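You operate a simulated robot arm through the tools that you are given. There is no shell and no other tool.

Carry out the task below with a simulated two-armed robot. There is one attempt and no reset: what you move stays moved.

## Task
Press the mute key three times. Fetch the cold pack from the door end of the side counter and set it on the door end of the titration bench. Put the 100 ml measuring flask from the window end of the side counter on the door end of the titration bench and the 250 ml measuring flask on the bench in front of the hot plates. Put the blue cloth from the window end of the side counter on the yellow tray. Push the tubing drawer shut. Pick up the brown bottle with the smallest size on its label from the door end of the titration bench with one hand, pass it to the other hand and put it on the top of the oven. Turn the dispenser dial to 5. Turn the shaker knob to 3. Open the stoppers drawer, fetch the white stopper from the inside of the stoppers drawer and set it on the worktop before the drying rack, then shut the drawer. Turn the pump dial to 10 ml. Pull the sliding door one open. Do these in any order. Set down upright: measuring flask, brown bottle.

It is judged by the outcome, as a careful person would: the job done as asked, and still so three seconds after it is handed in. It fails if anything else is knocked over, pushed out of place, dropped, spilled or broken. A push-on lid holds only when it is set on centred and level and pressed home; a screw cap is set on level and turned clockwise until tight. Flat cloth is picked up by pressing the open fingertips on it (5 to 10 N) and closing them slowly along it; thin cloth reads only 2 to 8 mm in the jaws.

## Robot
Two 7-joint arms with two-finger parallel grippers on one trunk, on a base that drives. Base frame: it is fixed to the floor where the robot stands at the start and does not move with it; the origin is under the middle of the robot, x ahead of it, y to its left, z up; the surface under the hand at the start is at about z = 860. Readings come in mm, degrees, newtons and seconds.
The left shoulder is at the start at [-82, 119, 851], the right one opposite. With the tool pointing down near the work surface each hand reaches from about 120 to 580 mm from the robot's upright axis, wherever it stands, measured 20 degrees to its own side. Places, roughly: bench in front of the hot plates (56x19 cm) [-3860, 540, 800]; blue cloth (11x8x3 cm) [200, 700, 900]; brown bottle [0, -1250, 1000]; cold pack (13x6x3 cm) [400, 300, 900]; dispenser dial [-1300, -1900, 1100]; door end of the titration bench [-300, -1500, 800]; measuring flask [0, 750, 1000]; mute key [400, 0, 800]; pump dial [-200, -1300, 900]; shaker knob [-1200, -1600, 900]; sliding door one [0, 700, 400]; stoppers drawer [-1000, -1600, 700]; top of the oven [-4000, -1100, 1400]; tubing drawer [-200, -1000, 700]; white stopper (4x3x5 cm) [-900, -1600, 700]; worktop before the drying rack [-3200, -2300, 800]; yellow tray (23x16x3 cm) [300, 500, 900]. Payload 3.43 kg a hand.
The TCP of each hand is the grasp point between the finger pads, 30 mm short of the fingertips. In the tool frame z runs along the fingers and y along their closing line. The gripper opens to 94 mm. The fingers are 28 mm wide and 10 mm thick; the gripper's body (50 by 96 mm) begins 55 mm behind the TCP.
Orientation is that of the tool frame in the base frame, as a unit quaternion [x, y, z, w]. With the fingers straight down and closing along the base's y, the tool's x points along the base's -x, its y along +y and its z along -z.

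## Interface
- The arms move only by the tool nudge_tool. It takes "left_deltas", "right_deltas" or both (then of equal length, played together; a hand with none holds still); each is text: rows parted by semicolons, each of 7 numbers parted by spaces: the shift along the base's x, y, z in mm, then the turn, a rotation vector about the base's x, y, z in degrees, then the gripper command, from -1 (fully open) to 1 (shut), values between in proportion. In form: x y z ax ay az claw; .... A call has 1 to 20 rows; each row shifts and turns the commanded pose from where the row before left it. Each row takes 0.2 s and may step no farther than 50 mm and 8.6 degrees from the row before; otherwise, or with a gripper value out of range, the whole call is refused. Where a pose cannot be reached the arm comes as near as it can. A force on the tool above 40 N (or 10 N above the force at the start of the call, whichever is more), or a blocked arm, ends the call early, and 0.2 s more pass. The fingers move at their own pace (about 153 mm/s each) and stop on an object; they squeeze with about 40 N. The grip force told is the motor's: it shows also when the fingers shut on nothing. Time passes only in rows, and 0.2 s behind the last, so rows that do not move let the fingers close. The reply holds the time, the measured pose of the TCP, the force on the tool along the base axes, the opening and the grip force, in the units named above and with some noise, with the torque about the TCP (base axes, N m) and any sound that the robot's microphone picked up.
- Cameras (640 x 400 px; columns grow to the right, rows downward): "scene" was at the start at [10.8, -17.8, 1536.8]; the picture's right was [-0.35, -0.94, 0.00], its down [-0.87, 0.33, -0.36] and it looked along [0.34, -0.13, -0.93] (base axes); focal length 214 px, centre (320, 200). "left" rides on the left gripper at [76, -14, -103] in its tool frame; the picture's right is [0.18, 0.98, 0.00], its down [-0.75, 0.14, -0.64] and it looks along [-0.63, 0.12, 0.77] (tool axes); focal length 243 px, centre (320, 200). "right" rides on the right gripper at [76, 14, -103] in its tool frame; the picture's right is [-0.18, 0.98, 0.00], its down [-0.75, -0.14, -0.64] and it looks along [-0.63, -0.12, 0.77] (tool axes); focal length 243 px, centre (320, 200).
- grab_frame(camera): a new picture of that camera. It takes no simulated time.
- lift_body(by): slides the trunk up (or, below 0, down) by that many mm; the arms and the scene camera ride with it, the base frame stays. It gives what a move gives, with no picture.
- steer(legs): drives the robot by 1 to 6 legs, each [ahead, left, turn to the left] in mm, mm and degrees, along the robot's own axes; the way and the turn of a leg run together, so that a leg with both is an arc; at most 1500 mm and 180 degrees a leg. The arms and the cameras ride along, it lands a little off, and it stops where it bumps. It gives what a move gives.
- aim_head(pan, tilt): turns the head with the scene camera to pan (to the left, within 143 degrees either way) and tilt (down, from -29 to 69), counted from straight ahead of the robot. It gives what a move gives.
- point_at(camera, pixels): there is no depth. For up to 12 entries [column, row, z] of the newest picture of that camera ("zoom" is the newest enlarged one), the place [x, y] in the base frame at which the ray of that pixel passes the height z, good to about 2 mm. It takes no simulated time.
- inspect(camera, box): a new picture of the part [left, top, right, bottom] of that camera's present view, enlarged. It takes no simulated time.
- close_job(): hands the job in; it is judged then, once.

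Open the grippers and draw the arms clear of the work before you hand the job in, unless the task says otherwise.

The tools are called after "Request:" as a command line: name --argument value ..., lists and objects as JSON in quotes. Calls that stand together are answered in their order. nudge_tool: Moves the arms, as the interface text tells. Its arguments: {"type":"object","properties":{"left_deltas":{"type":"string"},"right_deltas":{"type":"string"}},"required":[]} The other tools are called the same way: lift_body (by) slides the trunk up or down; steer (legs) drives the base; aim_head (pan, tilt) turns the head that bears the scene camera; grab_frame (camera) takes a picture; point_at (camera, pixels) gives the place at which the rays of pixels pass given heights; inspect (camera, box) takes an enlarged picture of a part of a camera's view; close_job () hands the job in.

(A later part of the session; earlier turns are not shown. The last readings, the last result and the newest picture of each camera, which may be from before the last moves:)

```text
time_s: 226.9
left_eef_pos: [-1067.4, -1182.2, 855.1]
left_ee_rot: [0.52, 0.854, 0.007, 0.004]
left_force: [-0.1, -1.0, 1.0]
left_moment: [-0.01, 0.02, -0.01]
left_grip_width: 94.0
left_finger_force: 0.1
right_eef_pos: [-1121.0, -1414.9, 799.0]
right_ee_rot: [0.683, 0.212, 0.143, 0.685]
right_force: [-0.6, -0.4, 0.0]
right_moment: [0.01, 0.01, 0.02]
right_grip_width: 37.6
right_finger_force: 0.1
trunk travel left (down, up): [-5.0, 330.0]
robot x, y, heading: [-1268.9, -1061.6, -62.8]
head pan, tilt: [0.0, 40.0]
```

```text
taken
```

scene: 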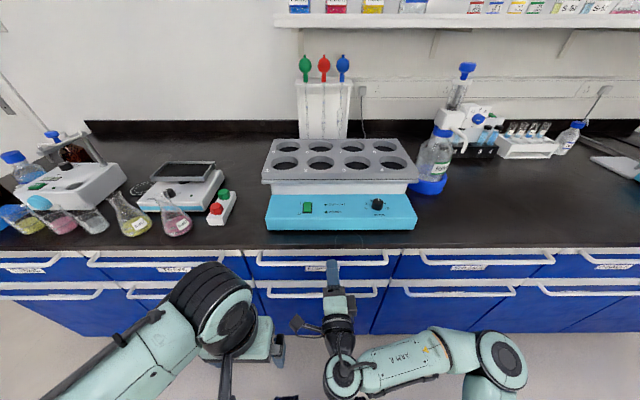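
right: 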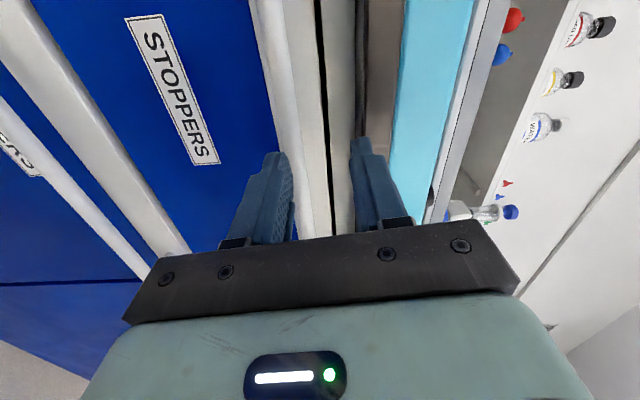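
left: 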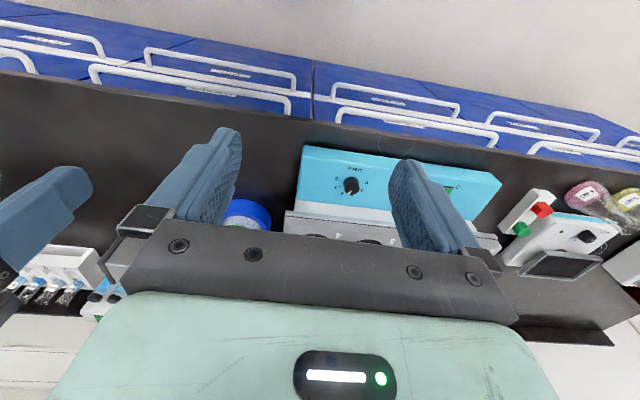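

The downward shift was out of reach at full pitch. I tilt the hand 8° down while lowering 20 mm, then look closely.

Request:
nudge_tool --right_deltas "0 0 -5 3.6 1.85 0 0.2; 0 0 -8 3.6 1.85 0 0.2; 0 0 -8 0 0 0 0.2"

Request:
inspect --camera "right" --box '[220, 60, 420, 240]'

Request:
inspect --camera "scene" --box '[240, 230, 400, 320]'

```text
time_s: 227.7
left_eef_pos: [-1067.9, -1182.8, 854.7]
left_ee_rot: [0.521, 0.854, 0.007, 0.004]
left_force: [0.1, 0.0, -0.2]
left_moment: [0.02, -0.01, 0.02]
left_grip_width: 94.0
left_finger_force: 0.1
right_eef_pos: [-1120.6, -1414.2, 778.1]
right_ee_rot: [0.728, 0.225, 0.133, 0.633]
right_force: [-0.9, 0.4, 0.5]
right_moment: [0.0, 0.0, 0.01]
right_grip_width: 37.5
right_finger_force: 0.1
trunk travel left (down, up): [-5.0, 330.0]
robot x, y, heading: [-1270.1, -1058.3, -62.4]
head pan, tilt: [0.0, 40.0]
```

```text
2.22 times, centred on (320, 150) of right
```

zoom: 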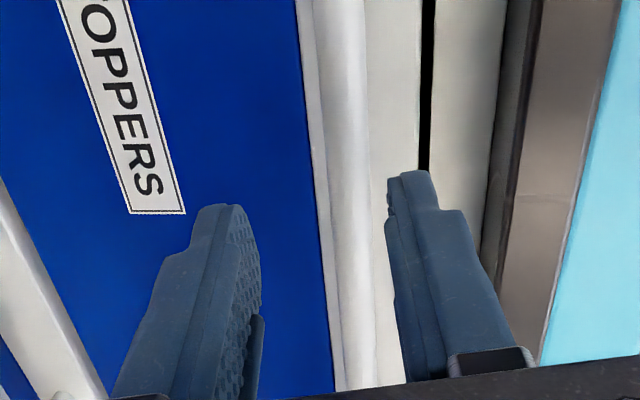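

```text
4.00 times, centred on (320, 275) of scene
```

zoom: 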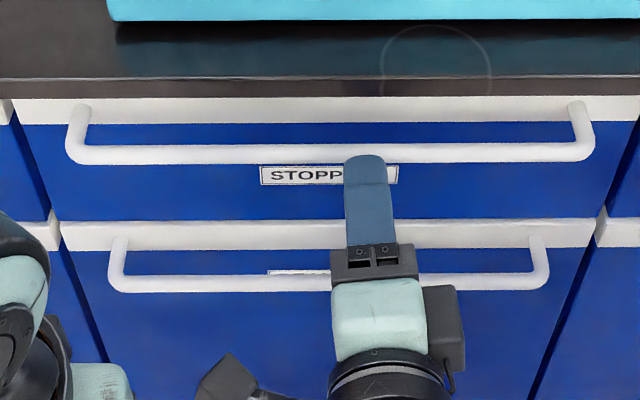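

The bar lies between the fingers, slightly toward the upper one. I raise 5 mm and advance 38 mm, then close on the bar.

Request:
nudge_tool --right_deltas "0 0 5 0 0 0 0.2; 4.6 -8.9 0 0 0 0 0.2; 4.6 -8.9 0 0 0 0 0.2; 4.6 -8.9 0 0 0 0 0.2; 4 -7 0 0 0 0 0.2"

Request:
inspect --camera "right" --box '[220, 60, 420, 240]'

```text
time_s: 228.9
left_eef_pos: [-1067.3, -1180.8, 855.5]
left_ee_rot: [0.521, 0.854, 0.007, 0.004]
left_force: [-0.8, -1.0, -0.1]
left_moment: [-0.04, 0.02, -0.04]
left_grip_width: 94.0
left_finger_force: 0.0
right_eef_pos: [-1103.9, -1449.5, 783.9]
right_ee_rot: [0.728, 0.224, 0.132, 0.635]
right_force: [1.1, 0.3, -0.6]
right_moment: [0.0, 0.0, -0.01]
right_grip_width: 37.5
right_finger_force: 0.2
trunk travel left (down, up): [-5.0, 330.0]
robot x, y, heading: [-1266.2, -1059.7, -62.8]
head pan, tilt: [0.0, 40.0]
```

```text
2.22 times, centred on (320, 150) of right
```

zoom: 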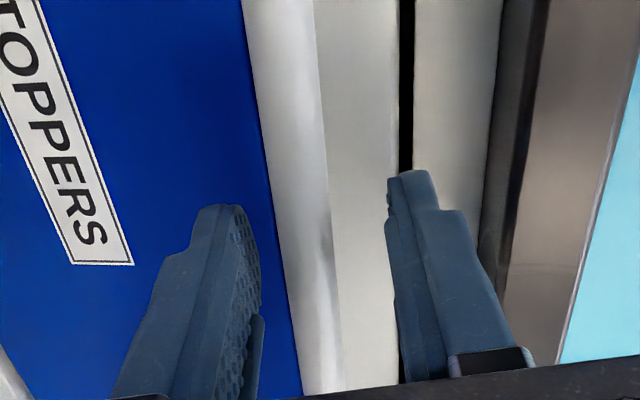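

The bar is now well between the fingertips. I close on it.

Request:
nudge_tool --right_deltas "0 0 0 0 0 0 0.6; 0 0 0 0 0 0 1; 0 0 0 0 0 0 1"

```text
time_s: 229.7
left_eef_pos: [-1066.2, -1182.8, 855.1]
left_ee_rot: [0.522, 0.853, 0.007, 0.004]
left_force: [0.1, -0.1, -0.2]
left_moment: [-0.02, 0.01, 0.03]
left_grip_width: 94.4
left_finger_force: 0.0
right_eef_pos: [-1103.6, -1449.3, 782.3]
right_ee_rot: [0.73, 0.225, 0.133, 0.631]
right_force: [-4.2, 8.6, -21.9]
right_moment: [0.89, -1.09, -0.54]
right_grip_width: 14.9
right_finger_force: 44.8
trunk travel left (down, up): [-5.0, 330.0]
robot x, y, heading: [-1267.9, -1058.8, -62.6]
head pan, tilt: [0.0, 40.0]
```

Gripped (14.9 mm), with the bar ~3 mm lower than the hand. I relax 3 mm down and then drive back 120 mm to pull the drawer.

Request:
nudge_tool --right_deltas "0 0 -3 0 0 0 1; 0 0 0 0 0 0 1"

Request:
steer --legs '[[-120, 0, 0]]'

Request:
grab_frame --camera "scene"

```text
time_s: 230.3
left_eef_pos: [-1068.6, -1182.6, 855.3]
left_ee_rot: [0.521, 0.853, 0.006, 0.004]
left_force: [0.0, 0.7, -0.1]
left_moment: [-0.03, -0.04, -0.01]
left_grip_width: 93.9
left_finger_force: 0.0
right_eef_pos: [-1103.8, -1449.6, 781.6]
right_ee_rot: [0.728, 0.223, 0.134, 0.634]
right_force: [-1.5, 5.3, -9.9]
right_moment: [0.73, -1.04, -0.59]
right_grip_width: 14.8
right_finger_force: 44.9
trunk travel left (down, up): [-5.0, 330.0]
robot x, y, heading: [-1265.8, -1057.4, -62.6]
head pan, tilt: [0.0, 40.0]
```

```text
time_s: 231.6
left_eef_pos: [-1124.9, -1073.2, 855.2]
left_ee_rot: [0.52, 0.854, 0.007, 0.004]
left_force: [-0.3, -0.6, 0.0]
left_moment: [0.02, 0.0, -0.02]
left_grip_width: 94.1
left_finger_force: 0.0
right_eef_pos: [-1161.7, -1339.7, 782.6]
right_ee_rot: [0.727, 0.223, 0.134, 0.635]
right_force: [-6.6, -3.0, 0.5]
right_moment: [0.63, -1.2, 0.01]
right_grip_width: 15.1
right_finger_force: 44.7
trunk travel left (down, up): [-5.0, 330.0]
robot x, y, heading: [-1325.2, -954.1, -62.6]
head pan, tilt: [0.0, 40.0]
```

```text
taken
```

scene: 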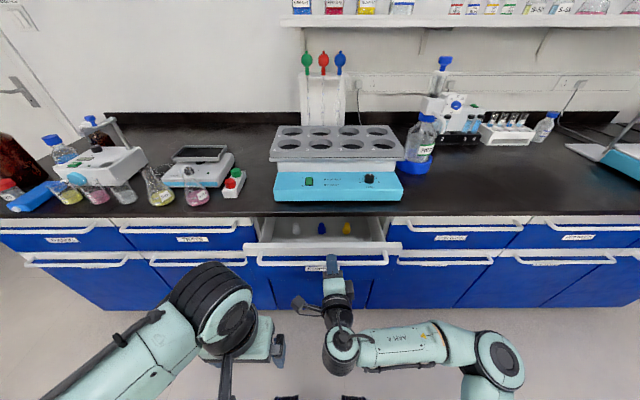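

The drawer opens, showing white, blue and yellow stoppers at (296,228), (322,227), (347,227). I pull another 120 mm.

Request:
steer --legs '[[-120, 0, 0]]'

Request:
grab_frame --camera "scene"

Request:
inspect --camera "scene" --box '[230, 190, 410, 300]'

```text
time_s: 232.8
left_eef_pos: [-1179.5, -967.7, 855.6]
left_ee_rot: [0.52, 0.854, 0.007, 0.004]
left_force: [-0.4, 0.4, -0.6]
left_moment: [0.01, 0.0, -0.02]
left_grip_width: 93.8
left_finger_force: 0.1
right_eef_pos: [-1216.4, -1234.8, 781.7]
right_ee_rot: [0.728, 0.222, 0.133, 0.635]
right_force: [-7.5, -4.5, 0.6]
right_moment: [0.62, -1.16, -0.02]
right_grip_width: 15.2
right_finger_force: 44.6
trunk travel left (down, up): [-5.0, 330.0]
robot x, y, heading: [-1379.1, -841.8, -62.7]
head pan, tilt: [0.0, 40.0]
```

```text
taken
```

scene: 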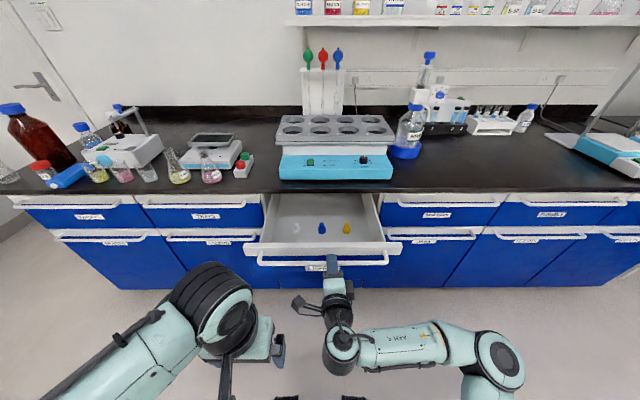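

```text
3.56 times, centred on (320, 245) of scene
```

zoom: 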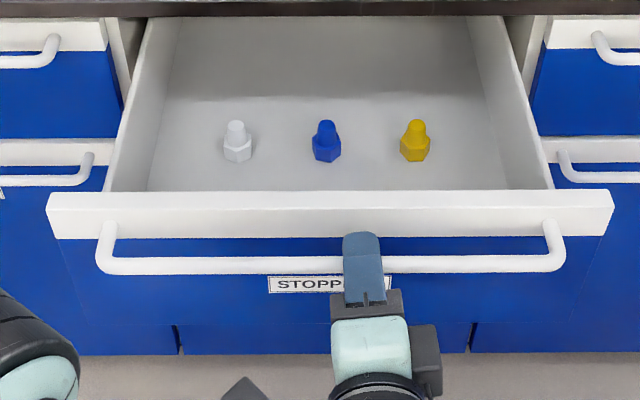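

The drawer is open ~240 mm with the white stopper at zoom (238,140). I release the handle and back off 70 mm.

Request:
nudge_tool --right_deltas "0 0 0 0 0 0 0.5; 0 0 0 0 0 0 0.2; 0 0 0 0 0 0 0.2"

Request:
steer --legs '[[-80, 0, 0]]'

Request:
nudge_tool --right_deltas "0 0 25 -3.4 6.68 0 0.2; 0 0 25 -3.4 6.68 0 0.2; 0 0 25 -3.4 6.68 0 0.2; -8 -4 25 -3.4 6.68 0 0.2; -8 -4 25 -3.4 6.68 0 0.2; -8 -4 25 -3.4 6.68 0 0.2; -8 -4 25 -3.4 6.68 0 1; -8 -4 25 -3.4 6.68 0 1"

Request:
grab_frame --camera "scene"

```text
time_s: 233.6
left_eef_pos: [-1178.7, -966.5, 855.7]
left_ee_rot: [0.521, 0.854, 0.007, 0.004]
left_force: [0.2, 0.4, -0.1]
left_moment: [0.0, -0.01, 0.0]
left_grip_width: 93.8
left_finger_force: 0.0
right_eef_pos: [-1215.6, -1235.5, 782.4]
right_ee_rot: [0.728, 0.222, 0.132, 0.635]
right_force: [-0.2, 0.6, 0.4]
right_moment: [0.03, -0.03, 0.03]
right_grip_width: 37.9
right_finger_force: 0.0
trunk travel left (down, up): [-5.0, 330.0]
robot x, y, heading: [-1375.5, -851.8, -62.7]
head pan, tilt: [0.0, 40.0]
```

```text
time_s: 234.6
left_eef_pos: [-1215.7, -897.7, 856.2]
left_ee_rot: [0.519, 0.855, 0.006, 0.004]
left_force: [-1.3, -0.2, -0.4]
left_moment: [-0.01, -0.04, 0.01]
left_grip_width: 94.4
left_finger_force: 0.0
right_eef_pos: [-1250.7, -1165.4, 781.9]
right_ee_rot: [0.727, 0.223, 0.134, 0.635]
right_force: [-0.5, 0.5, 1.5]
right_moment: [-0.02, -0.02, -0.02]
right_grip_width: 37.5
right_finger_force: 0.0
trunk travel left (down, up): [-5.0, 330.0]
robot x, y, heading: [-1413.2, -771.7, -62.8]
head pan, tilt: [0.0, 40.0]
```

```text
time_s: 236.4
left_eef_pos: [-1214.7, -897.2, 855.3]
left_ee_rot: [0.519, 0.855, 0.006, 0.004]
left_force: [0.6, 0.2, -0.1]
left_moment: [-0.06, -0.02, 0.02]
left_grip_width: 94.1
left_finger_force: 0.0
right_eef_pos: [-1290.6, -1184.6, 982.9]
right_ee_rot: [0.546, 0.507, -0.261, 0.615]
right_force: [0.8, -0.8, 0.1]
right_moment: [0.0, -0.03, -0.02]
right_grip_width: 0.0
right_finger_force: 33.2
trunk travel left (down, up): [-5.0, 330.0]
robot x, y, heading: [-1414.5, -774.8, -62.2]
head pan, tilt: [0.0, 40.0]
```

```text
taken
```

scene: 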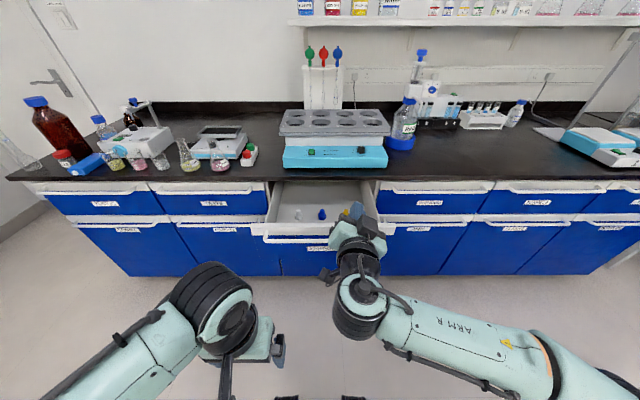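

I compute the white stopper's place from this view (zoom first).

Request:
inspect --camera "scene" --box '[260, 175, 390, 260]'

Request:
point_at --camera "scene" --pixels '[[297, 217, 700], [297, 217, 715], [297, 217, 730], [322, 217, 715], [268, 228, 800], [392, 226, 800]]'

```text
4.71 times, centred on (325, 218) of scene
```

zoom: 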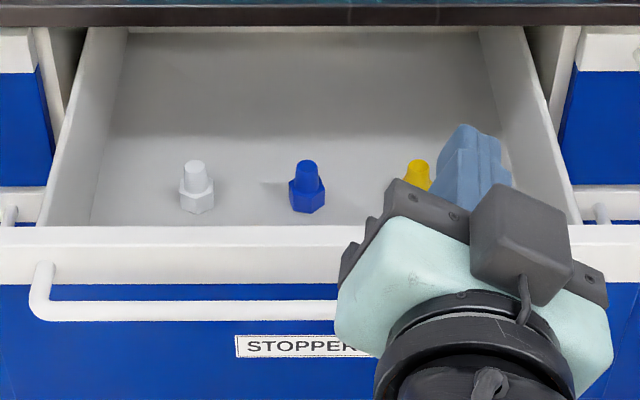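

```text
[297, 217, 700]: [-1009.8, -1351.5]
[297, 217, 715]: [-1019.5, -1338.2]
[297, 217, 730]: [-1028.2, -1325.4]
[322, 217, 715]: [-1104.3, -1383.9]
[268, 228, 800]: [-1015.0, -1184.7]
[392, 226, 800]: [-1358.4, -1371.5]
```

White stopper is at about u −1525, v −707. I drive ahead 170 mm, then move the left hand over the drawer.

Request:
steer --legs '[[170, 0, 0]]'

Request:
nudge_tool --left_deltas "10 -24 10 0 0 0 -1; 19 -42 10 0 0 0 -1; 19 -42 10 0 0 0 -1; 19 -42 10 0 0 0 -1; 17 -40 0 0 0 0 -1"

Request:
grab_frame --camera "left"

Request:
grab_frame --camera "scene"

```text
time_s: 237.9
left_eef_pos: [-1136.9, -1047.1, 856.0]
left_ee_rot: [0.52, 0.854, 0.006, 0.004]
left_force: [0.4, 0.2, 0.2]
left_moment: [0.04, 0.01, 0.03]
left_grip_width: 93.8
left_finger_force: 0.1
right_eef_pos: [-1212.7, -1334.5, 981.1]
right_ee_rot: [0.546, 0.506, -0.26, 0.615]
right_force: [-0.6, -0.6, -1.0]
right_moment: [0.0, 0.01, -0.01]
right_grip_width: 0.0
right_finger_force: 32.9
trunk travel left (down, up): [-5.0, 330.0]
robot x, y, heading: [-1335.2, -921.8, -62.4]
head pan, tilt: [0.0, 40.0]
```

```text
time_s: 239.1
left_eef_pos: [-1053.0, -1237.9, 894.8]
left_ee_rot: [0.52, 0.854, 0.008, 0.003]
left_force: [0.3, 0.0, -0.2]
left_moment: [-0.02, 0.01, -0.04]
left_grip_width: 94.0
left_finger_force: 0.1
right_eef_pos: [-1212.9, -1335.9, 980.7]
right_ee_rot: [0.546, 0.506, -0.26, 0.615]
right_force: [-1.2, 0.4, -0.2]
right_moment: [-0.02, 0.02, 0.05]
right_grip_width: 0.2
right_finger_force: 32.9
trunk travel left (down, up): [-5.0, 330.0]
robot x, y, heading: [-1338.1, -925.4, -62.5]
head pan, tilt: [0.0, 40.0]
```

```text
taken
```

left: 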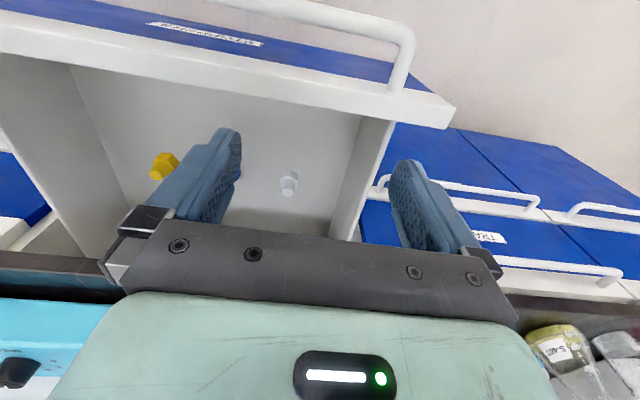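

```text
taken
```

scene: 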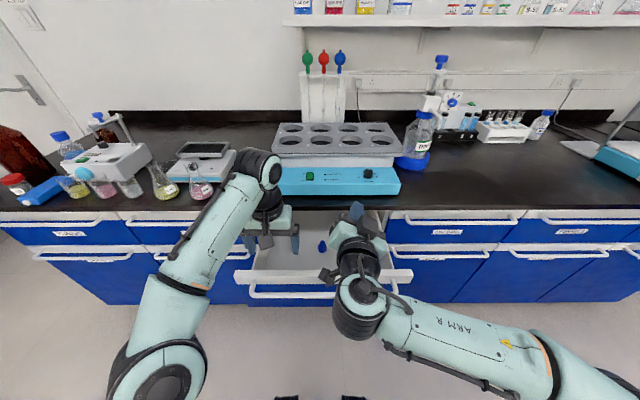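

The white stopper shows in the left view at (289,183). I take its rays: top (288,175) and base (290,190).

Request:
inspect --camera "left" --box '[250, 150, 340, 220]'

Request:
point_at --camera "left" --pixels '[[289, 183, 700], [289, 183, 715], [289, 183, 730], [445, 105, 800], [360, 118, 790]]'

Request:
point_at --camera "scene" --pixels '[[297, 249, 700], [297, 249, 715], [322, 247, 700], [322, 247, 715]]'

```text
5.71 times, centred on (295, 185) of left
```

zoom: 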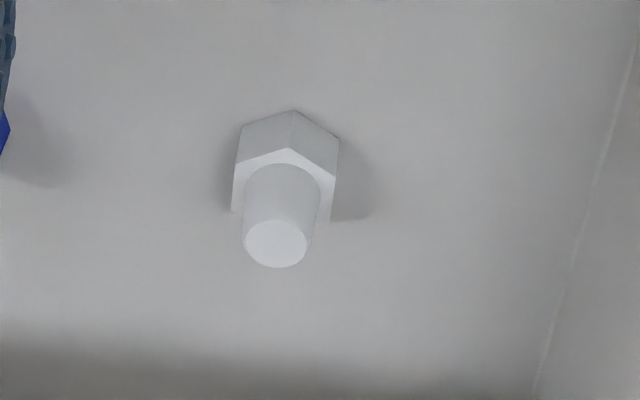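

```text
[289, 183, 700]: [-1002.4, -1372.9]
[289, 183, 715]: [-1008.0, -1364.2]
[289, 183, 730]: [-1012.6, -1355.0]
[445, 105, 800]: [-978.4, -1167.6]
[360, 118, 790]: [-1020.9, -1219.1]
```

```text
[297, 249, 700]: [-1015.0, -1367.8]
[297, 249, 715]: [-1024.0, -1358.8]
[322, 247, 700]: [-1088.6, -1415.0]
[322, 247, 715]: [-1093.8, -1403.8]
```

The two estimates differ, so I move the hand closer over the stopper for a better fix.

Request:
nudge_tool --left_deltas "14 -33 -12 0 0 0 -1; 14 -33 -12 0 0 0 -1; 5 -12 -12 0 0 0 -1"

Request:
grab_frame --camera "left"

Request:
inspect --camera "left" --box '[230, 80, 370, 200]'

```text
time_s: 239.9
left_eef_pos: [-1033.2, -1290.6, 845.2]
left_ee_rot: [0.52, 0.854, 0.006, 0.004]
left_force: [-0.3, 0.2, 0.5]
left_moment: [0.01, -0.02, -0.01]
left_grip_width: 93.7
left_finger_force: 0.1
left hand out of reach, approached as far as the arm can: row 1, 2
right_eef_pos: [-1212.9, -1335.0, 980.7]
right_ee_rot: [0.547, 0.505, -0.261, 0.615]
right_force: [-0.2, 0.5, -0.3]
right_moment: [-0.01, 0.01, -0.02]
right_grip_width: 0.0
right_finger_force: 33.4
trunk travel left (down, up): [-5.0, 330.0]
robot x, y, heading: [-1340.7, -923.7, -62.6]
head pan, tilt: [0.0, 40.0]
```

```text
taken
```

left: 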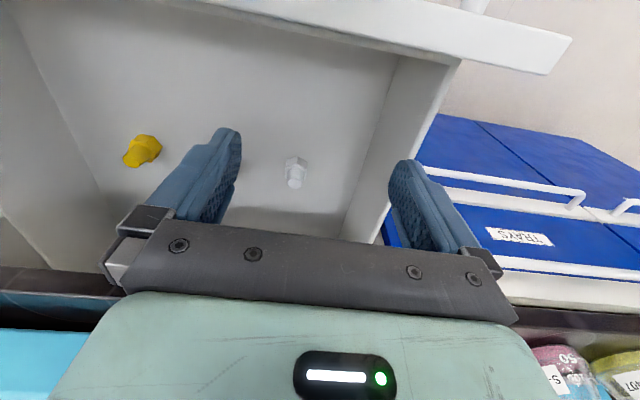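

```text
3.33 times, centred on (300, 140) of left
```

zoom: 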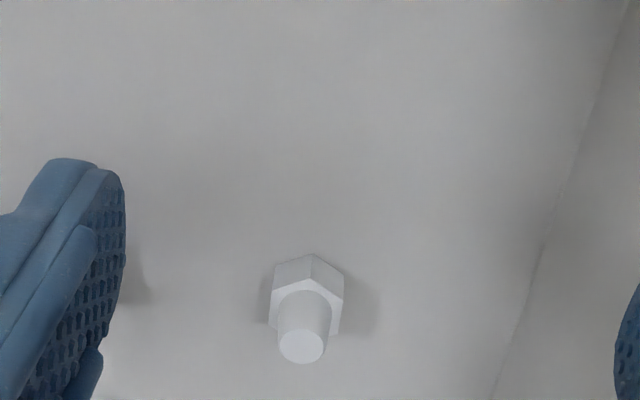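

I take rays for the stopper's top (294.6,183.8) and hex base (295.5,168) at candidate heights.

Request:
point_at --camera "left" --pixels '[[294.6, 183.8, 750], [294.6, 183.8, 740], [294.6, 183.8, 730], [294.6, 183.8, 700], [295.5, 168, 700], [295.5, 168, 690], [295.5, 168, 680], [295.5, 168, 650]]'

```text
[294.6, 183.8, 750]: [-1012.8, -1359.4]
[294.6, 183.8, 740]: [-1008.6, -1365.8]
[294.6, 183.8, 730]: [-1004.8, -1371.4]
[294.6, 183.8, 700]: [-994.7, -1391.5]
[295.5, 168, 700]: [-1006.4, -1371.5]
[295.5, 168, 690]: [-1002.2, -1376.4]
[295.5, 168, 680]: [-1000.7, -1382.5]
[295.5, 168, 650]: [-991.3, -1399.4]
```

I drive 60 mm closer to gain reach, then lower the left hand for a near view.

Request:
steer --legs '[[60, 0, 0]]'

Request:
nudge_tool --left_deltas "-11 -6 -20 0 0 0 -1; 0 0 -20 0 0 0 -1; 0 0 -20 0 0 0 -1"

Request:
grab_frame --camera "left"

Request:
grab_frame --camera "scene"

```text
time_s: 240.9
left_eef_pos: [-1006.6, -1343.4, 843.4]
left_ee_rot: [0.519, 0.855, 0.006, 0.004]
left_force: [-0.6, 0.2, -0.2]
left_moment: [0.04, 0.01, 0.04]
left_grip_width: 93.7
left_finger_force: 0.0
right_eef_pos: [-1186.9, -1387.5, 980.8]
right_ee_rot: [0.546, 0.506, -0.26, 0.615]
right_force: [0.5, -0.3, -0.5]
right_moment: [0.02, 0.0, 0.01]
right_grip_width: 0.0
right_finger_force: 33.0
trunk travel left (down, up): [-5.0, 330.0]
robot x, y, heading: [-1310.6, -975.7, -62.9]
head pan, tilt: [0.0, 40.0]
```

```text
time_s: 241.7
left_eef_pos: [-1017.6, -1348.0, 783.2]
left_ee_rot: [0.52, 0.854, 0.007, 0.004]
left_force: [-0.1, -0.1, 0.1]
left_moment: [0.0, 0.03, 0.01]
left_grip_width: 94.0
left_finger_force: 0.0
right_eef_pos: [-1186.8, -1386.5, 982.1]
right_ee_rot: [0.545, 0.507, -0.259, 0.616]
right_force: [-0.7, 0.2, -0.3]
right_moment: [-0.02, 0.01, -0.04]
right_grip_width: 0.0
right_finger_force: 33.0
trunk travel left (down, up): [-5.0, 330.0]
robot x, y, heading: [-1308.8, -975.6, -62.7]
head pan, tilt: [0.0, 40.0]
```

```text
taken
```

left: 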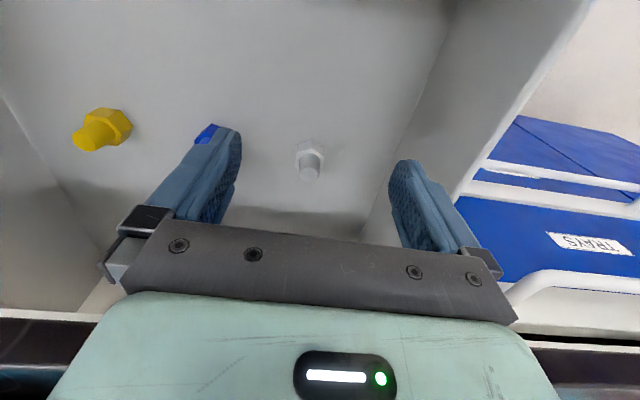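

```text
taken
```

scene: 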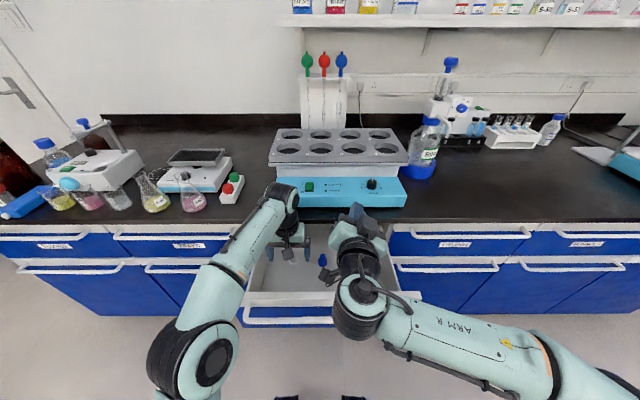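

The blue stopper is near the right-hand finger's path, so I narrow the jaws to ~60 mm. I measure the white stopper again.

Request:
nudge_tool --left_deltas "0 0 0 0 0 0 -0.28; 0 0 0 0 0 0 -0.28"

Request:
grab_frame --camera "left"

Request:
inspect --camera "left" --box '[240, 100, 380, 220]'

Request:
point_at --camera "left" --pixels '[[309, 170, 750], [309, 170, 735], [309, 170, 720], [310, 153, 700], [310, 153, 685], [310, 148, 670]]'

```text
time_s: 242.3
left_eef_pos: [-1017.2, -1348.8, 783.5]
left_ee_rot: [0.519, 0.855, 0.006, 0.004]
left_force: [-0.2, -0.3, -0.3]
left_moment: [-0.01, 0.01, -0.03]
left_grip_width: 60.0
left_finger_force: 0.1
right_eef_pos: [-1186.2, -1386.8, 980.8]
right_ee_rot: [0.546, 0.506, -0.26, 0.615]
right_force: [-0.6, 0.6, -0.4]
right_moment: [0.02, 0.01, 0.03]
right_grip_width: 0.0
right_finger_force: 32.9
trunk travel left (down, up): [-5.0, 330.0]
robot x, y, heading: [-1311.4, -977.1, -62.4]
head pan, tilt: [0.0, 40.0]
```

```text
taken
```

left: 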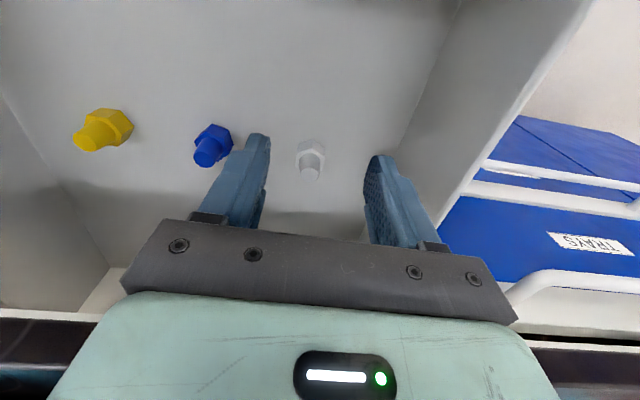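

```text
3.33 times, centred on (310, 160) of left
```

zoom: 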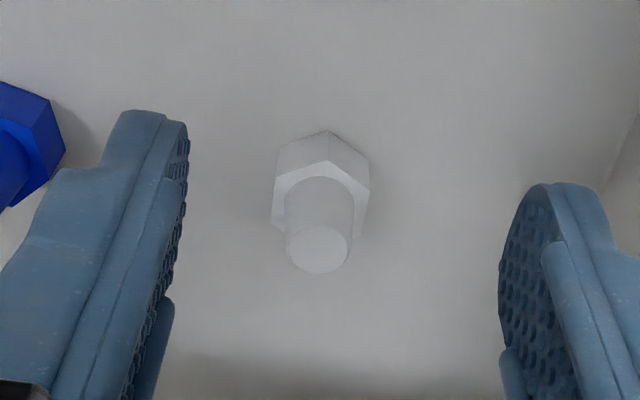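

```text
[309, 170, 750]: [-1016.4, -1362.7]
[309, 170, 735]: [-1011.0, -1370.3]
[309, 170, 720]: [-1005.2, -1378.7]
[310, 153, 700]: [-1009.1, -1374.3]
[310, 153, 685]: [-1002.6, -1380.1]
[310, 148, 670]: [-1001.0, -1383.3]
```

Combining views, the stopper stands deeper (v≈−790, top z≈675), right under the bench edge. I'll pull the drawer further out by pressing the left hand's closed fingers against the inside of its front panel while backing up.

Request:
nudge_tool --left_deltas "-5 9 -10 0 0 0 1; -5 9 -10 0 0 0 1; 0 0 0 0 0 0 1"

Request:
steer --legs '[[-150, 0, 0]]'

Request:
grab_frame --camera "scene"

Request:
grab_frame --camera "left"

```text
time_s: 243.1
left_eef_pos: [-1026.7, -1331.1, 763.5]
left_ee_rot: [0.52, 0.854, 0.006, 0.004]
left_force: [0.3, 0.1, 0.0]
left_moment: [0.0, 0.03, 0.0]
left_grip_width: 0.0
left_finger_force: 32.4
right_eef_pos: [-1185.5, -1385.9, 980.8]
right_ee_rot: [0.546, 0.505, -0.261, 0.615]
right_force: [0.2, -1.3, -0.6]
right_moment: [0.03, 0.01, 0.02]
right_grip_width: 0.0
right_finger_force: 33.3
trunk travel left (down, up): [-5.0, 330.0]
robot x, y, heading: [-1310.3, -976.0, -62.5]
head pan, tilt: [0.0, 40.0]
```

```text
time_s: 244.4
left_eef_pos: [-1096.4, -1197.4, 764.9]
left_ee_rot: [0.521, 0.853, 0.008, 0.004]
left_force: [-0.2, -0.2, 0.3]
left_moment: [0.01, -0.01, 0.04]
left_grip_width: 0.0
left_finger_force: 33.4
right_eef_pos: [-1256.4, -1252.9, 981.6]
right_ee_rot: [0.546, 0.505, -0.26, 0.616]
right_force: [-0.1, -0.6, 0.5]
right_moment: [-0.01, -0.01, -0.02]
right_grip_width: 0.2
right_finger_force: 32.8
trunk travel left (down, up): [-5.0, 330.0]
robot x, y, heading: [-1384.4, -841.9, -62.7]
head pan, tilt: [0.0, 40.0]
```

```text
taken
```

scene: 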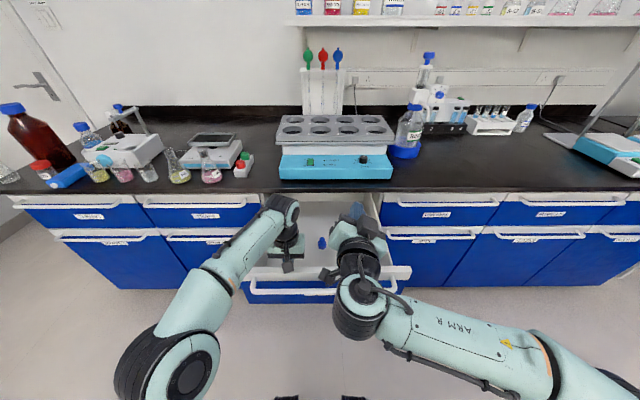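

```text
taken
```

left: 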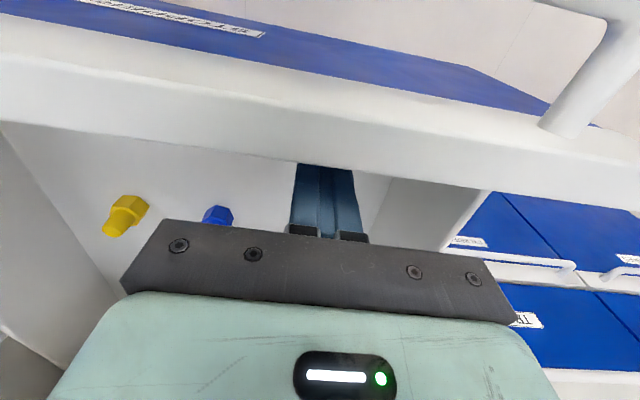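

The fingers are at the panel's inside and the drawer is following. I back up 100 mm more.

Request:
steer --legs '[[-110, 0, 0]]'

Request:
grab_frame --camera "scene"

Request:
inspect --camera "scene" --box '[220, 170, 420, 290]'

```text
time_s: 245.5
left_eef_pos: [-1127.5, -1136.3, 764.9]
left_ee_rot: [0.52, 0.854, -0.004, 0.018]
left_force: [-0.2, 0.8, -0.1]
left_moment: [0.03, -0.04, 0.01]
left_grip_width: 0.0
left_finger_force: 33.4
right_eef_pos: [-1291.3, -1184.8, 981.6]
right_ee_rot: [0.546, 0.505, -0.26, 0.616]
right_force: [-0.1, 0.0, 0.3]
right_moment: [0.02, -0.03, 0.03]
right_grip_width: 0.0
right_finger_force: 32.7
trunk travel left (down, up): [-5.0, 330.0]
robot x, y, heading: [-1414.7, -775.0, -62.6]
head pan, tilt: [0.0, 40.0]
stopped in leg 1: the force on the tool passed its limit at 87 N (the readings are from after the stop); the commanded pose is now the measured one
```

```text
taken
```

scene: 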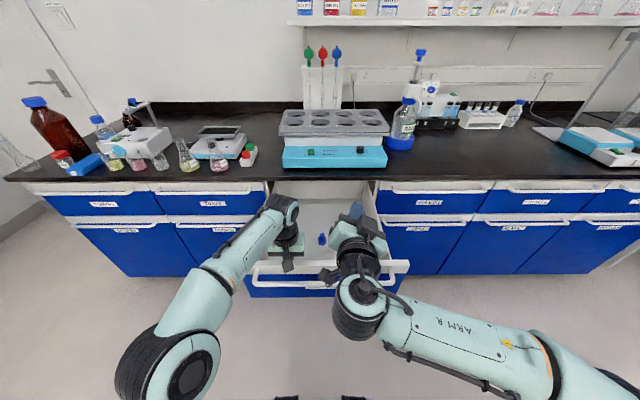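

```text
3.20 times, centred on (320, 230) of scene
```

zoom: 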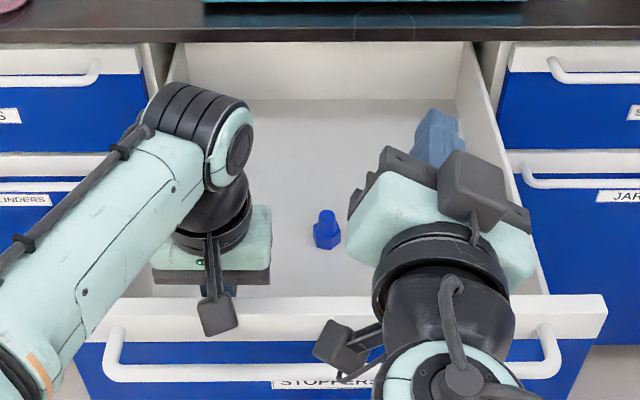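

The drawer reached its end stop, now fully open. I lift the hand off the panel, drive ahead 130 mm and look for the white stopper.

Request:
nudge_tool --left_deltas "9 -18 10 0 0 0 1; 9 -18 30 0 0 0 -0.28; 0 0 30 1.6 0.8 0 -0.28"

Request:
steer --legs '[[130, 0, 0.2]]'

Request:
grab_frame --camera "left"

Request:
inspect --camera "left" --box '[220, 80, 400, 220]'

```text
time_s: 246.3
left_eef_pos: [-1117.5, -1163.1, 817.3]
left_ee_rot: [0.52, 0.854, 0.003, 0.009]
left_force: [-0.7, -0.4, -0.6]
left_moment: [0.02, 0.02, 0.01]
left_grip_width: 60.1
left_finger_force: 0.1
left hand out of reach, approached as far as the arm can: row 3
right_eef_pos: [-1290.2, -1184.9, 982.3]
right_ee_rot: [0.546, 0.505, -0.261, 0.616]
right_force: [-0.1, -0.2, -0.1]
right_moment: [0.01, 0.03, 0.0]
right_grip_width: 0.0
right_finger_force: 32.7
trunk travel left (down, up): [-5.0, 330.0]
robot x, y, heading: [-1409.5, -772.1, -62.8]
head pan, tilt: [0.0, 40.0]
```

```text
time_s: 247.6
left_eef_pos: [-1056.6, -1279.6, 817.3]
left_ee_rot: [0.519, 0.855, 0.002, 0.01]
left_force: [1.1, 0.2, -0.2]
left_moment: [-0.02, -0.02, 0.0]
left_grip_width: 60.3
left_finger_force: 0.0
right_eef_pos: [-1230.8, -1300.4, 981.7]
right_ee_rot: [0.546, 0.506, -0.26, 0.616]
right_force: [-0.1, 0.2, -0.6]
right_moment: [0.05, 0.0, -0.02]
right_grip_width: 0.0
right_finger_force: 33.2
trunk travel left (down, up): [-5.0, 330.0]
robot x, y, heading: [-1356.1, -889.4, -62.6]
head pan, tilt: [0.0, 40.0]
```

```text
taken
```

left: 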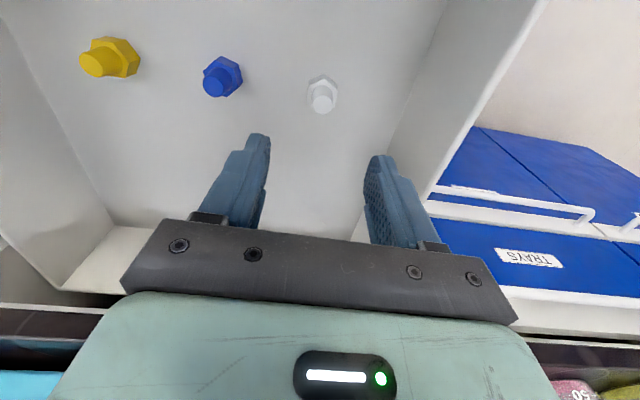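

```text
2.86 times, centred on (310, 150) of left
```

zoom: 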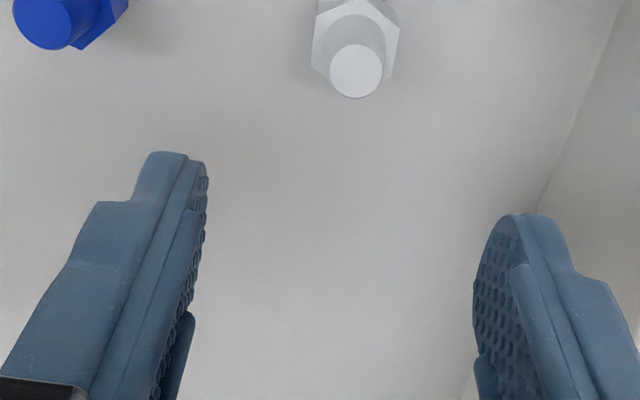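

The white stopper is now at (322,100), slightly robot-ward of the hand. I compute its rays.

Request:
point_at --camera "left" --pixels '[[322.6, 104.5, 740], [322.6, 104.5, 700], [322.6, 104.5, 675], [322.6, 104.5, 660], [322, 88, 640], [322, 88, 625]]'

Request:
grab_frame --camera "scene"

Request:
inspect --camera "scene" --box '[220, 190, 420, 320]'

```text
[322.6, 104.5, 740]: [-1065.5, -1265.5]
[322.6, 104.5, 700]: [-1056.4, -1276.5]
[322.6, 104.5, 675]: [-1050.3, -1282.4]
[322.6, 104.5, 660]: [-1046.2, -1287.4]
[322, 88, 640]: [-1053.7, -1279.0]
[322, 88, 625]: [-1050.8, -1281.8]
```

```text
taken
```

scene: 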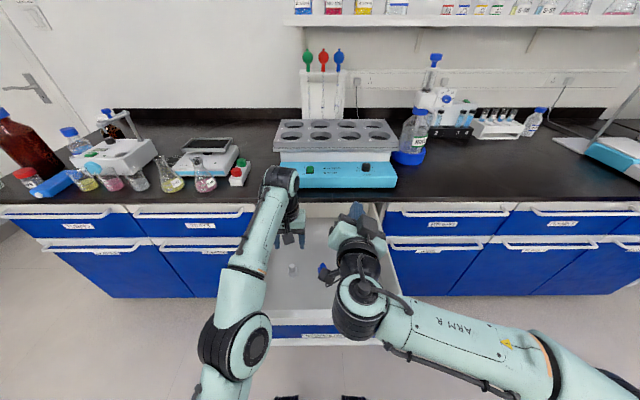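

```text
3.08 times, centred on (320, 255) of scene
```

zoom: 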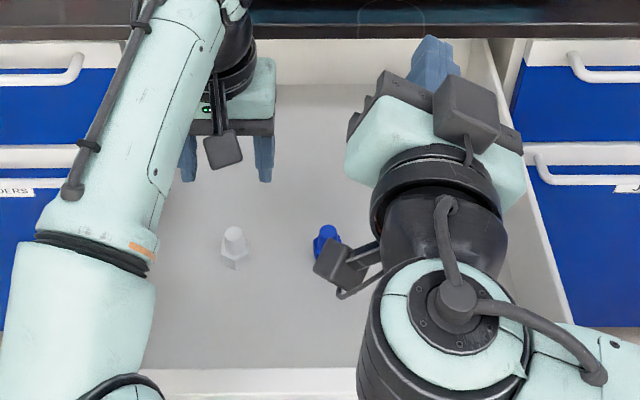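

I also take the scene ray of the stopper's top (292,266.4) to cross-check height.

Request:
point_at --camera "scene" --pixels '[[292, 266.4, 740], [292, 266.4, 700], [292, 266.4, 675], [292, 266.4, 660], [292, 276, 625], [292, 276, 650]]'

```text
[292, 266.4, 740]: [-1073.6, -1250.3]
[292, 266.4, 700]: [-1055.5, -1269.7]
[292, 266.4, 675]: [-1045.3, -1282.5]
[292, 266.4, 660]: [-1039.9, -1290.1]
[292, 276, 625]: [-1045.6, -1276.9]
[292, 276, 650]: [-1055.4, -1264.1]
```

Stopper located at ≈[−1051,−1279], top z≈685. I centre over it and descend into the drawer.

Request:
nudge_tool --left_deltas "5.5 0.8 -35 0 0 0 -0.28; 0 0 -35 0 0 0 -0.28; 0 0 -30 0 0 0 -0.28"

Request:
grab_frame --camera "left"

Request:
inspect --camera "left" --box '[240, 90, 400, 220]'

```text
time_s: 248.4
left_eef_pos: [-1050.3, -1279.3, 717.8]
left_ee_rot: [0.519, 0.855, 0.001, 0.01]
left_force: [0.0, 0.9, -0.9]
left_moment: [0.0, 0.0, 0.05]
left_grip_width: 60.2
left_finger_force: 0.1
right_eef_pos: [-1231.0, -1299.8, 982.9]
right_ee_rot: [0.546, 0.505, -0.26, 0.616]
right_force: [0.3, 0.0, -0.2]
right_moment: [0.02, 0.01, 0.02]
right_grip_width: 0.1
right_finger_force: 32.6
trunk travel left (down, up): [-5.0, 330.0]
robot x, y, heading: [-1354.5, -885.8, -63.0]
head pan, tilt: [0.0, 40.0]
```

```text
taken
```

left: 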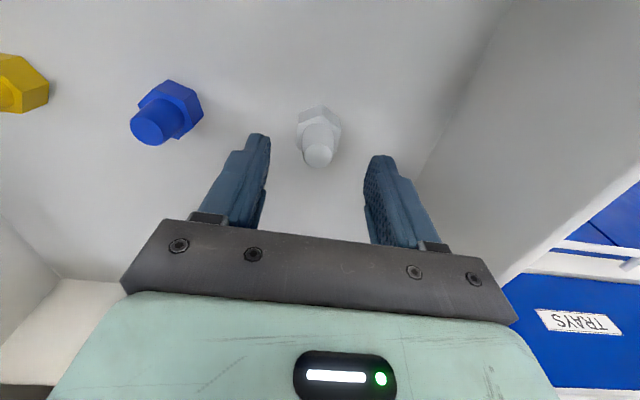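

```text
3.08 times, centred on (320, 155) of left
```

zoom: 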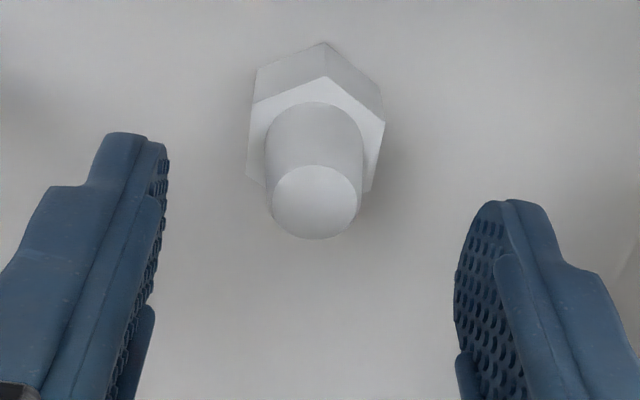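

Laterally centred. I check the fore-aft alignment by ray at the top height.

Request:
point_at --camera "left" --pixels '[[318.7, 155.6, 685], [318.7, 155.6, 680], [318.7, 155.6, 690], [320, 133, 650], [320, 133, 640]]'

```text
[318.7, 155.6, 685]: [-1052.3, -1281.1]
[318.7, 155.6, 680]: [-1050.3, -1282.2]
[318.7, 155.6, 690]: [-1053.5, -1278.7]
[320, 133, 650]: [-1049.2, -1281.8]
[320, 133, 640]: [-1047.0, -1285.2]
```

Aligned. I descend 38 mm and close on the stopper.

Request:
nudge_tool --left_deltas "0 -1.5 -20 0 0 0 -0.28; 0 0 -13 0 0 0 -0.28; 0 0 -5 0 0 0 -0.28; 0 0 0 0 0 0 0.1; 0 0 0 0 0 0 1; 0 0 0 0 0 0 1"

Request:
grab_frame --camera "left"

```text
time_s: 249.8
left_eef_pos: [-1050.2, -1280.1, 680.4]
left_ee_rot: [0.519, 0.855, 0.002, 0.009]
left_force: [-0.6, -0.2, 0.7]
left_moment: [0.03, 0.03, 0.02]
left_grip_width: 26.2
left_finger_force: 40.3
right_eef_pos: [-1232.3, -1300.0, 981.9]
right_ee_rot: [0.546, 0.505, -0.261, 0.615]
right_force: [-0.4, 0.1, 0.1]
right_moment: [-0.02, 0.03, -0.01]
right_grip_width: 0.0
right_finger_force: 33.0
trunk travel left (down, up): [-5.0, 330.0]
robot x, y, heading: [-1353.1, -892.4, -62.4]
head pan, tilt: [0.0, 40.0]
```

```text
taken
```

left: 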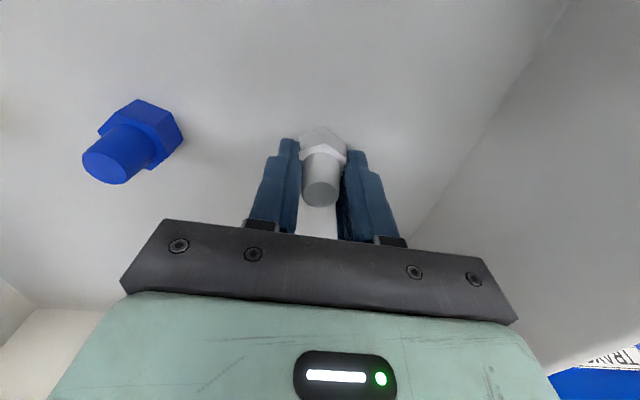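

Stopper gripped (26 mm). I raise the trunk 200 mm to lift it straight out of the drawer.

Request:
lift_body --by 200

Request:
grab_frame --camera "left"

Request:
grab_frame --camera "scene"

```text
time_s: 252.0
left_eef_pos: [-1052.2, -1279.6, 880.7]
left_ee_rot: [0.519, 0.855, 0.001, 0.009]
left_force: [-0.3, 0.9, -0.6]
left_moment: [0.03, 0.0, 0.0]
left_grip_width: 25.9
left_finger_force: 39.8
right_eef_pos: [-1231.5, -1299.8, 1181.6]
right_ee_rot: [0.546, 0.505, -0.261, 0.615]
right_force: [0.1, -0.5, 0.6]
right_moment: [-0.01, 0.0, 0.0]
right_grip_width: 0.1
right_finger_force: 32.9
trunk travel left (down, up): [-205.0, 130.0]
robot x, y, heading: [-1357.2, -892.8, -62.9]
head pan, tilt: [0.0, 40.0]
```

```text
taken
```

left: 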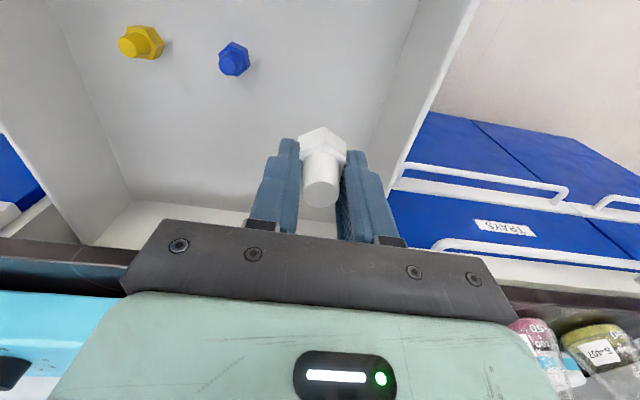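

```text
taken
```

scene: 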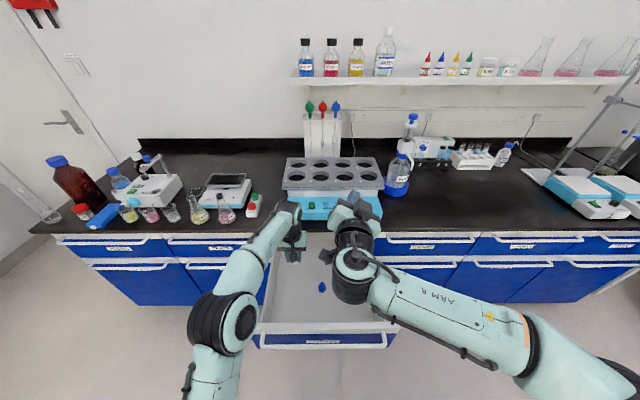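

White stopper is out. I back away 320 mm, lower the trunk, and pitch the right fist down for pushing the drawer shut.

Request:
steer --legs '[[-320, 0, 0]]'

Request:
lift_body --by -110

Request:
nudge_tool --right_deltas "4 -2 -38 6.67 3.43 0 1; 4 -2 -38 6.67 3.43 0 1; 4 -2 -38 6.67 3.43 0 1; 4 -2 -38 6.67 3.43 0 1; 4 -2 -38 6.67 3.43 0 1; 4 -2 -38 0 0 0 1; 4 -2 -38 0 0 0 1; 4 -2 -38 0 0 0 1; 4 -2 -38 0 0 0 1; 4 -2 -30 0 0 0 1"

Request:
grab_frame --camera "right"

Request:
grab_frame --camera "scene"

```text
time_s: 254.1
left_eef_pos: [-1196.9, -994.3, 881.2]
left_ee_rot: [0.518, 0.856, 0.001, 0.009]
left_force: [0.9, 0.1, 0.2]
left_moment: [-0.03, -0.04, 0.05]
left_grip_width: 25.9
left_finger_force: 39.9
right_eef_pos: [-1377.4, -1015.4, 1182.4]
right_ee_rot: [0.545, 0.506, -0.259, 0.616]
right_force: [0.4, 0.3, -0.1]
right_moment: [0.05, -0.02, -0.01]
right_grip_width: 0.0
right_finger_force: 33.1
trunk travel left (down, up): [-205.0, 130.0]
robot x, y, heading: [-1505.9, -604.1, -62.5]
head pan, tilt: [0.0, 40.0]
```

```text
time_s: 255.5
left_eef_pos: [-1197.8, -993.8, 770.8]
left_ee_rot: [0.517, 0.856, 0.002, 0.01]
left_force: [0.1, 0.4, 0.1]
left_moment: [0.04, 0.02, -0.03]
left_grip_width: 25.9
left_finger_force: 39.6
right_eef_pos: [-1377.0, -1014.4, 1072.6]
right_ee_rot: [0.545, 0.506, -0.259, 0.616]
right_force: [0.3, 0.2, 0.2]
right_moment: [-0.03, 0.0, 0.01]
right_grip_width: 0.0
right_finger_force: 33.3
trunk travel left (down, up): [-95.0, 240.0]
robot x, y, heading: [-1504.2, -604.1, -62.3]
head pan, tilt: [0.0, 40.0]
```

```text
time_s: 257.7
left_eef_pos: [-1197.4, -994.3, 771.0]
left_ee_rot: [0.517, 0.856, 0.002, 0.009]
left_force: [-0.1, -0.3, 0.6]
left_moment: [0.02, 0.03, 0.0]
left_grip_width: 25.9
left_finger_force: 40.2
right_eef_pos: [-1337.5, -1034.3, 700.3]
right_ee_rot: [0.654, 0.643, -0.181, 0.354]
right_force: [-0.4, 0.7, 0.0]
right_moment: [0.0, 0.0, 0.03]
right_grip_width: 0.2
right_finger_force: 33.1
trunk travel left (down, up): [-95.0, 240.0]
robot x, y, heading: [-1502.0, -604.4, -62.6]
head pan, tilt: [0.0, 40.0]
```

```text
taken
```

right: 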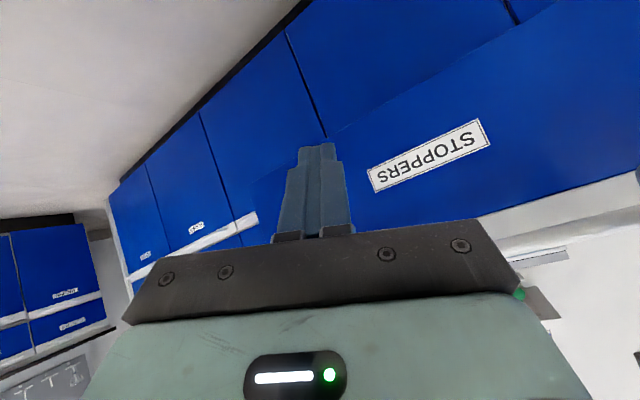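

```text
taken
```

scene: 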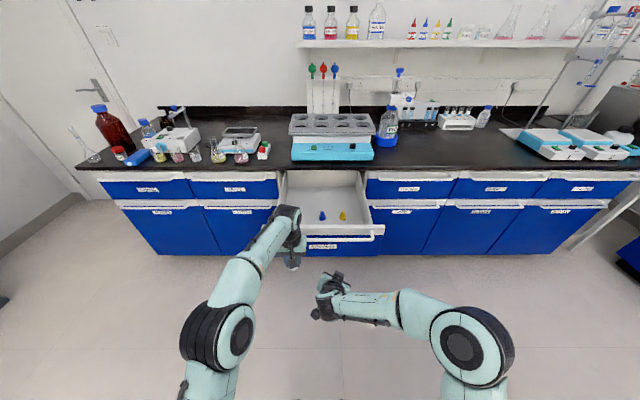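

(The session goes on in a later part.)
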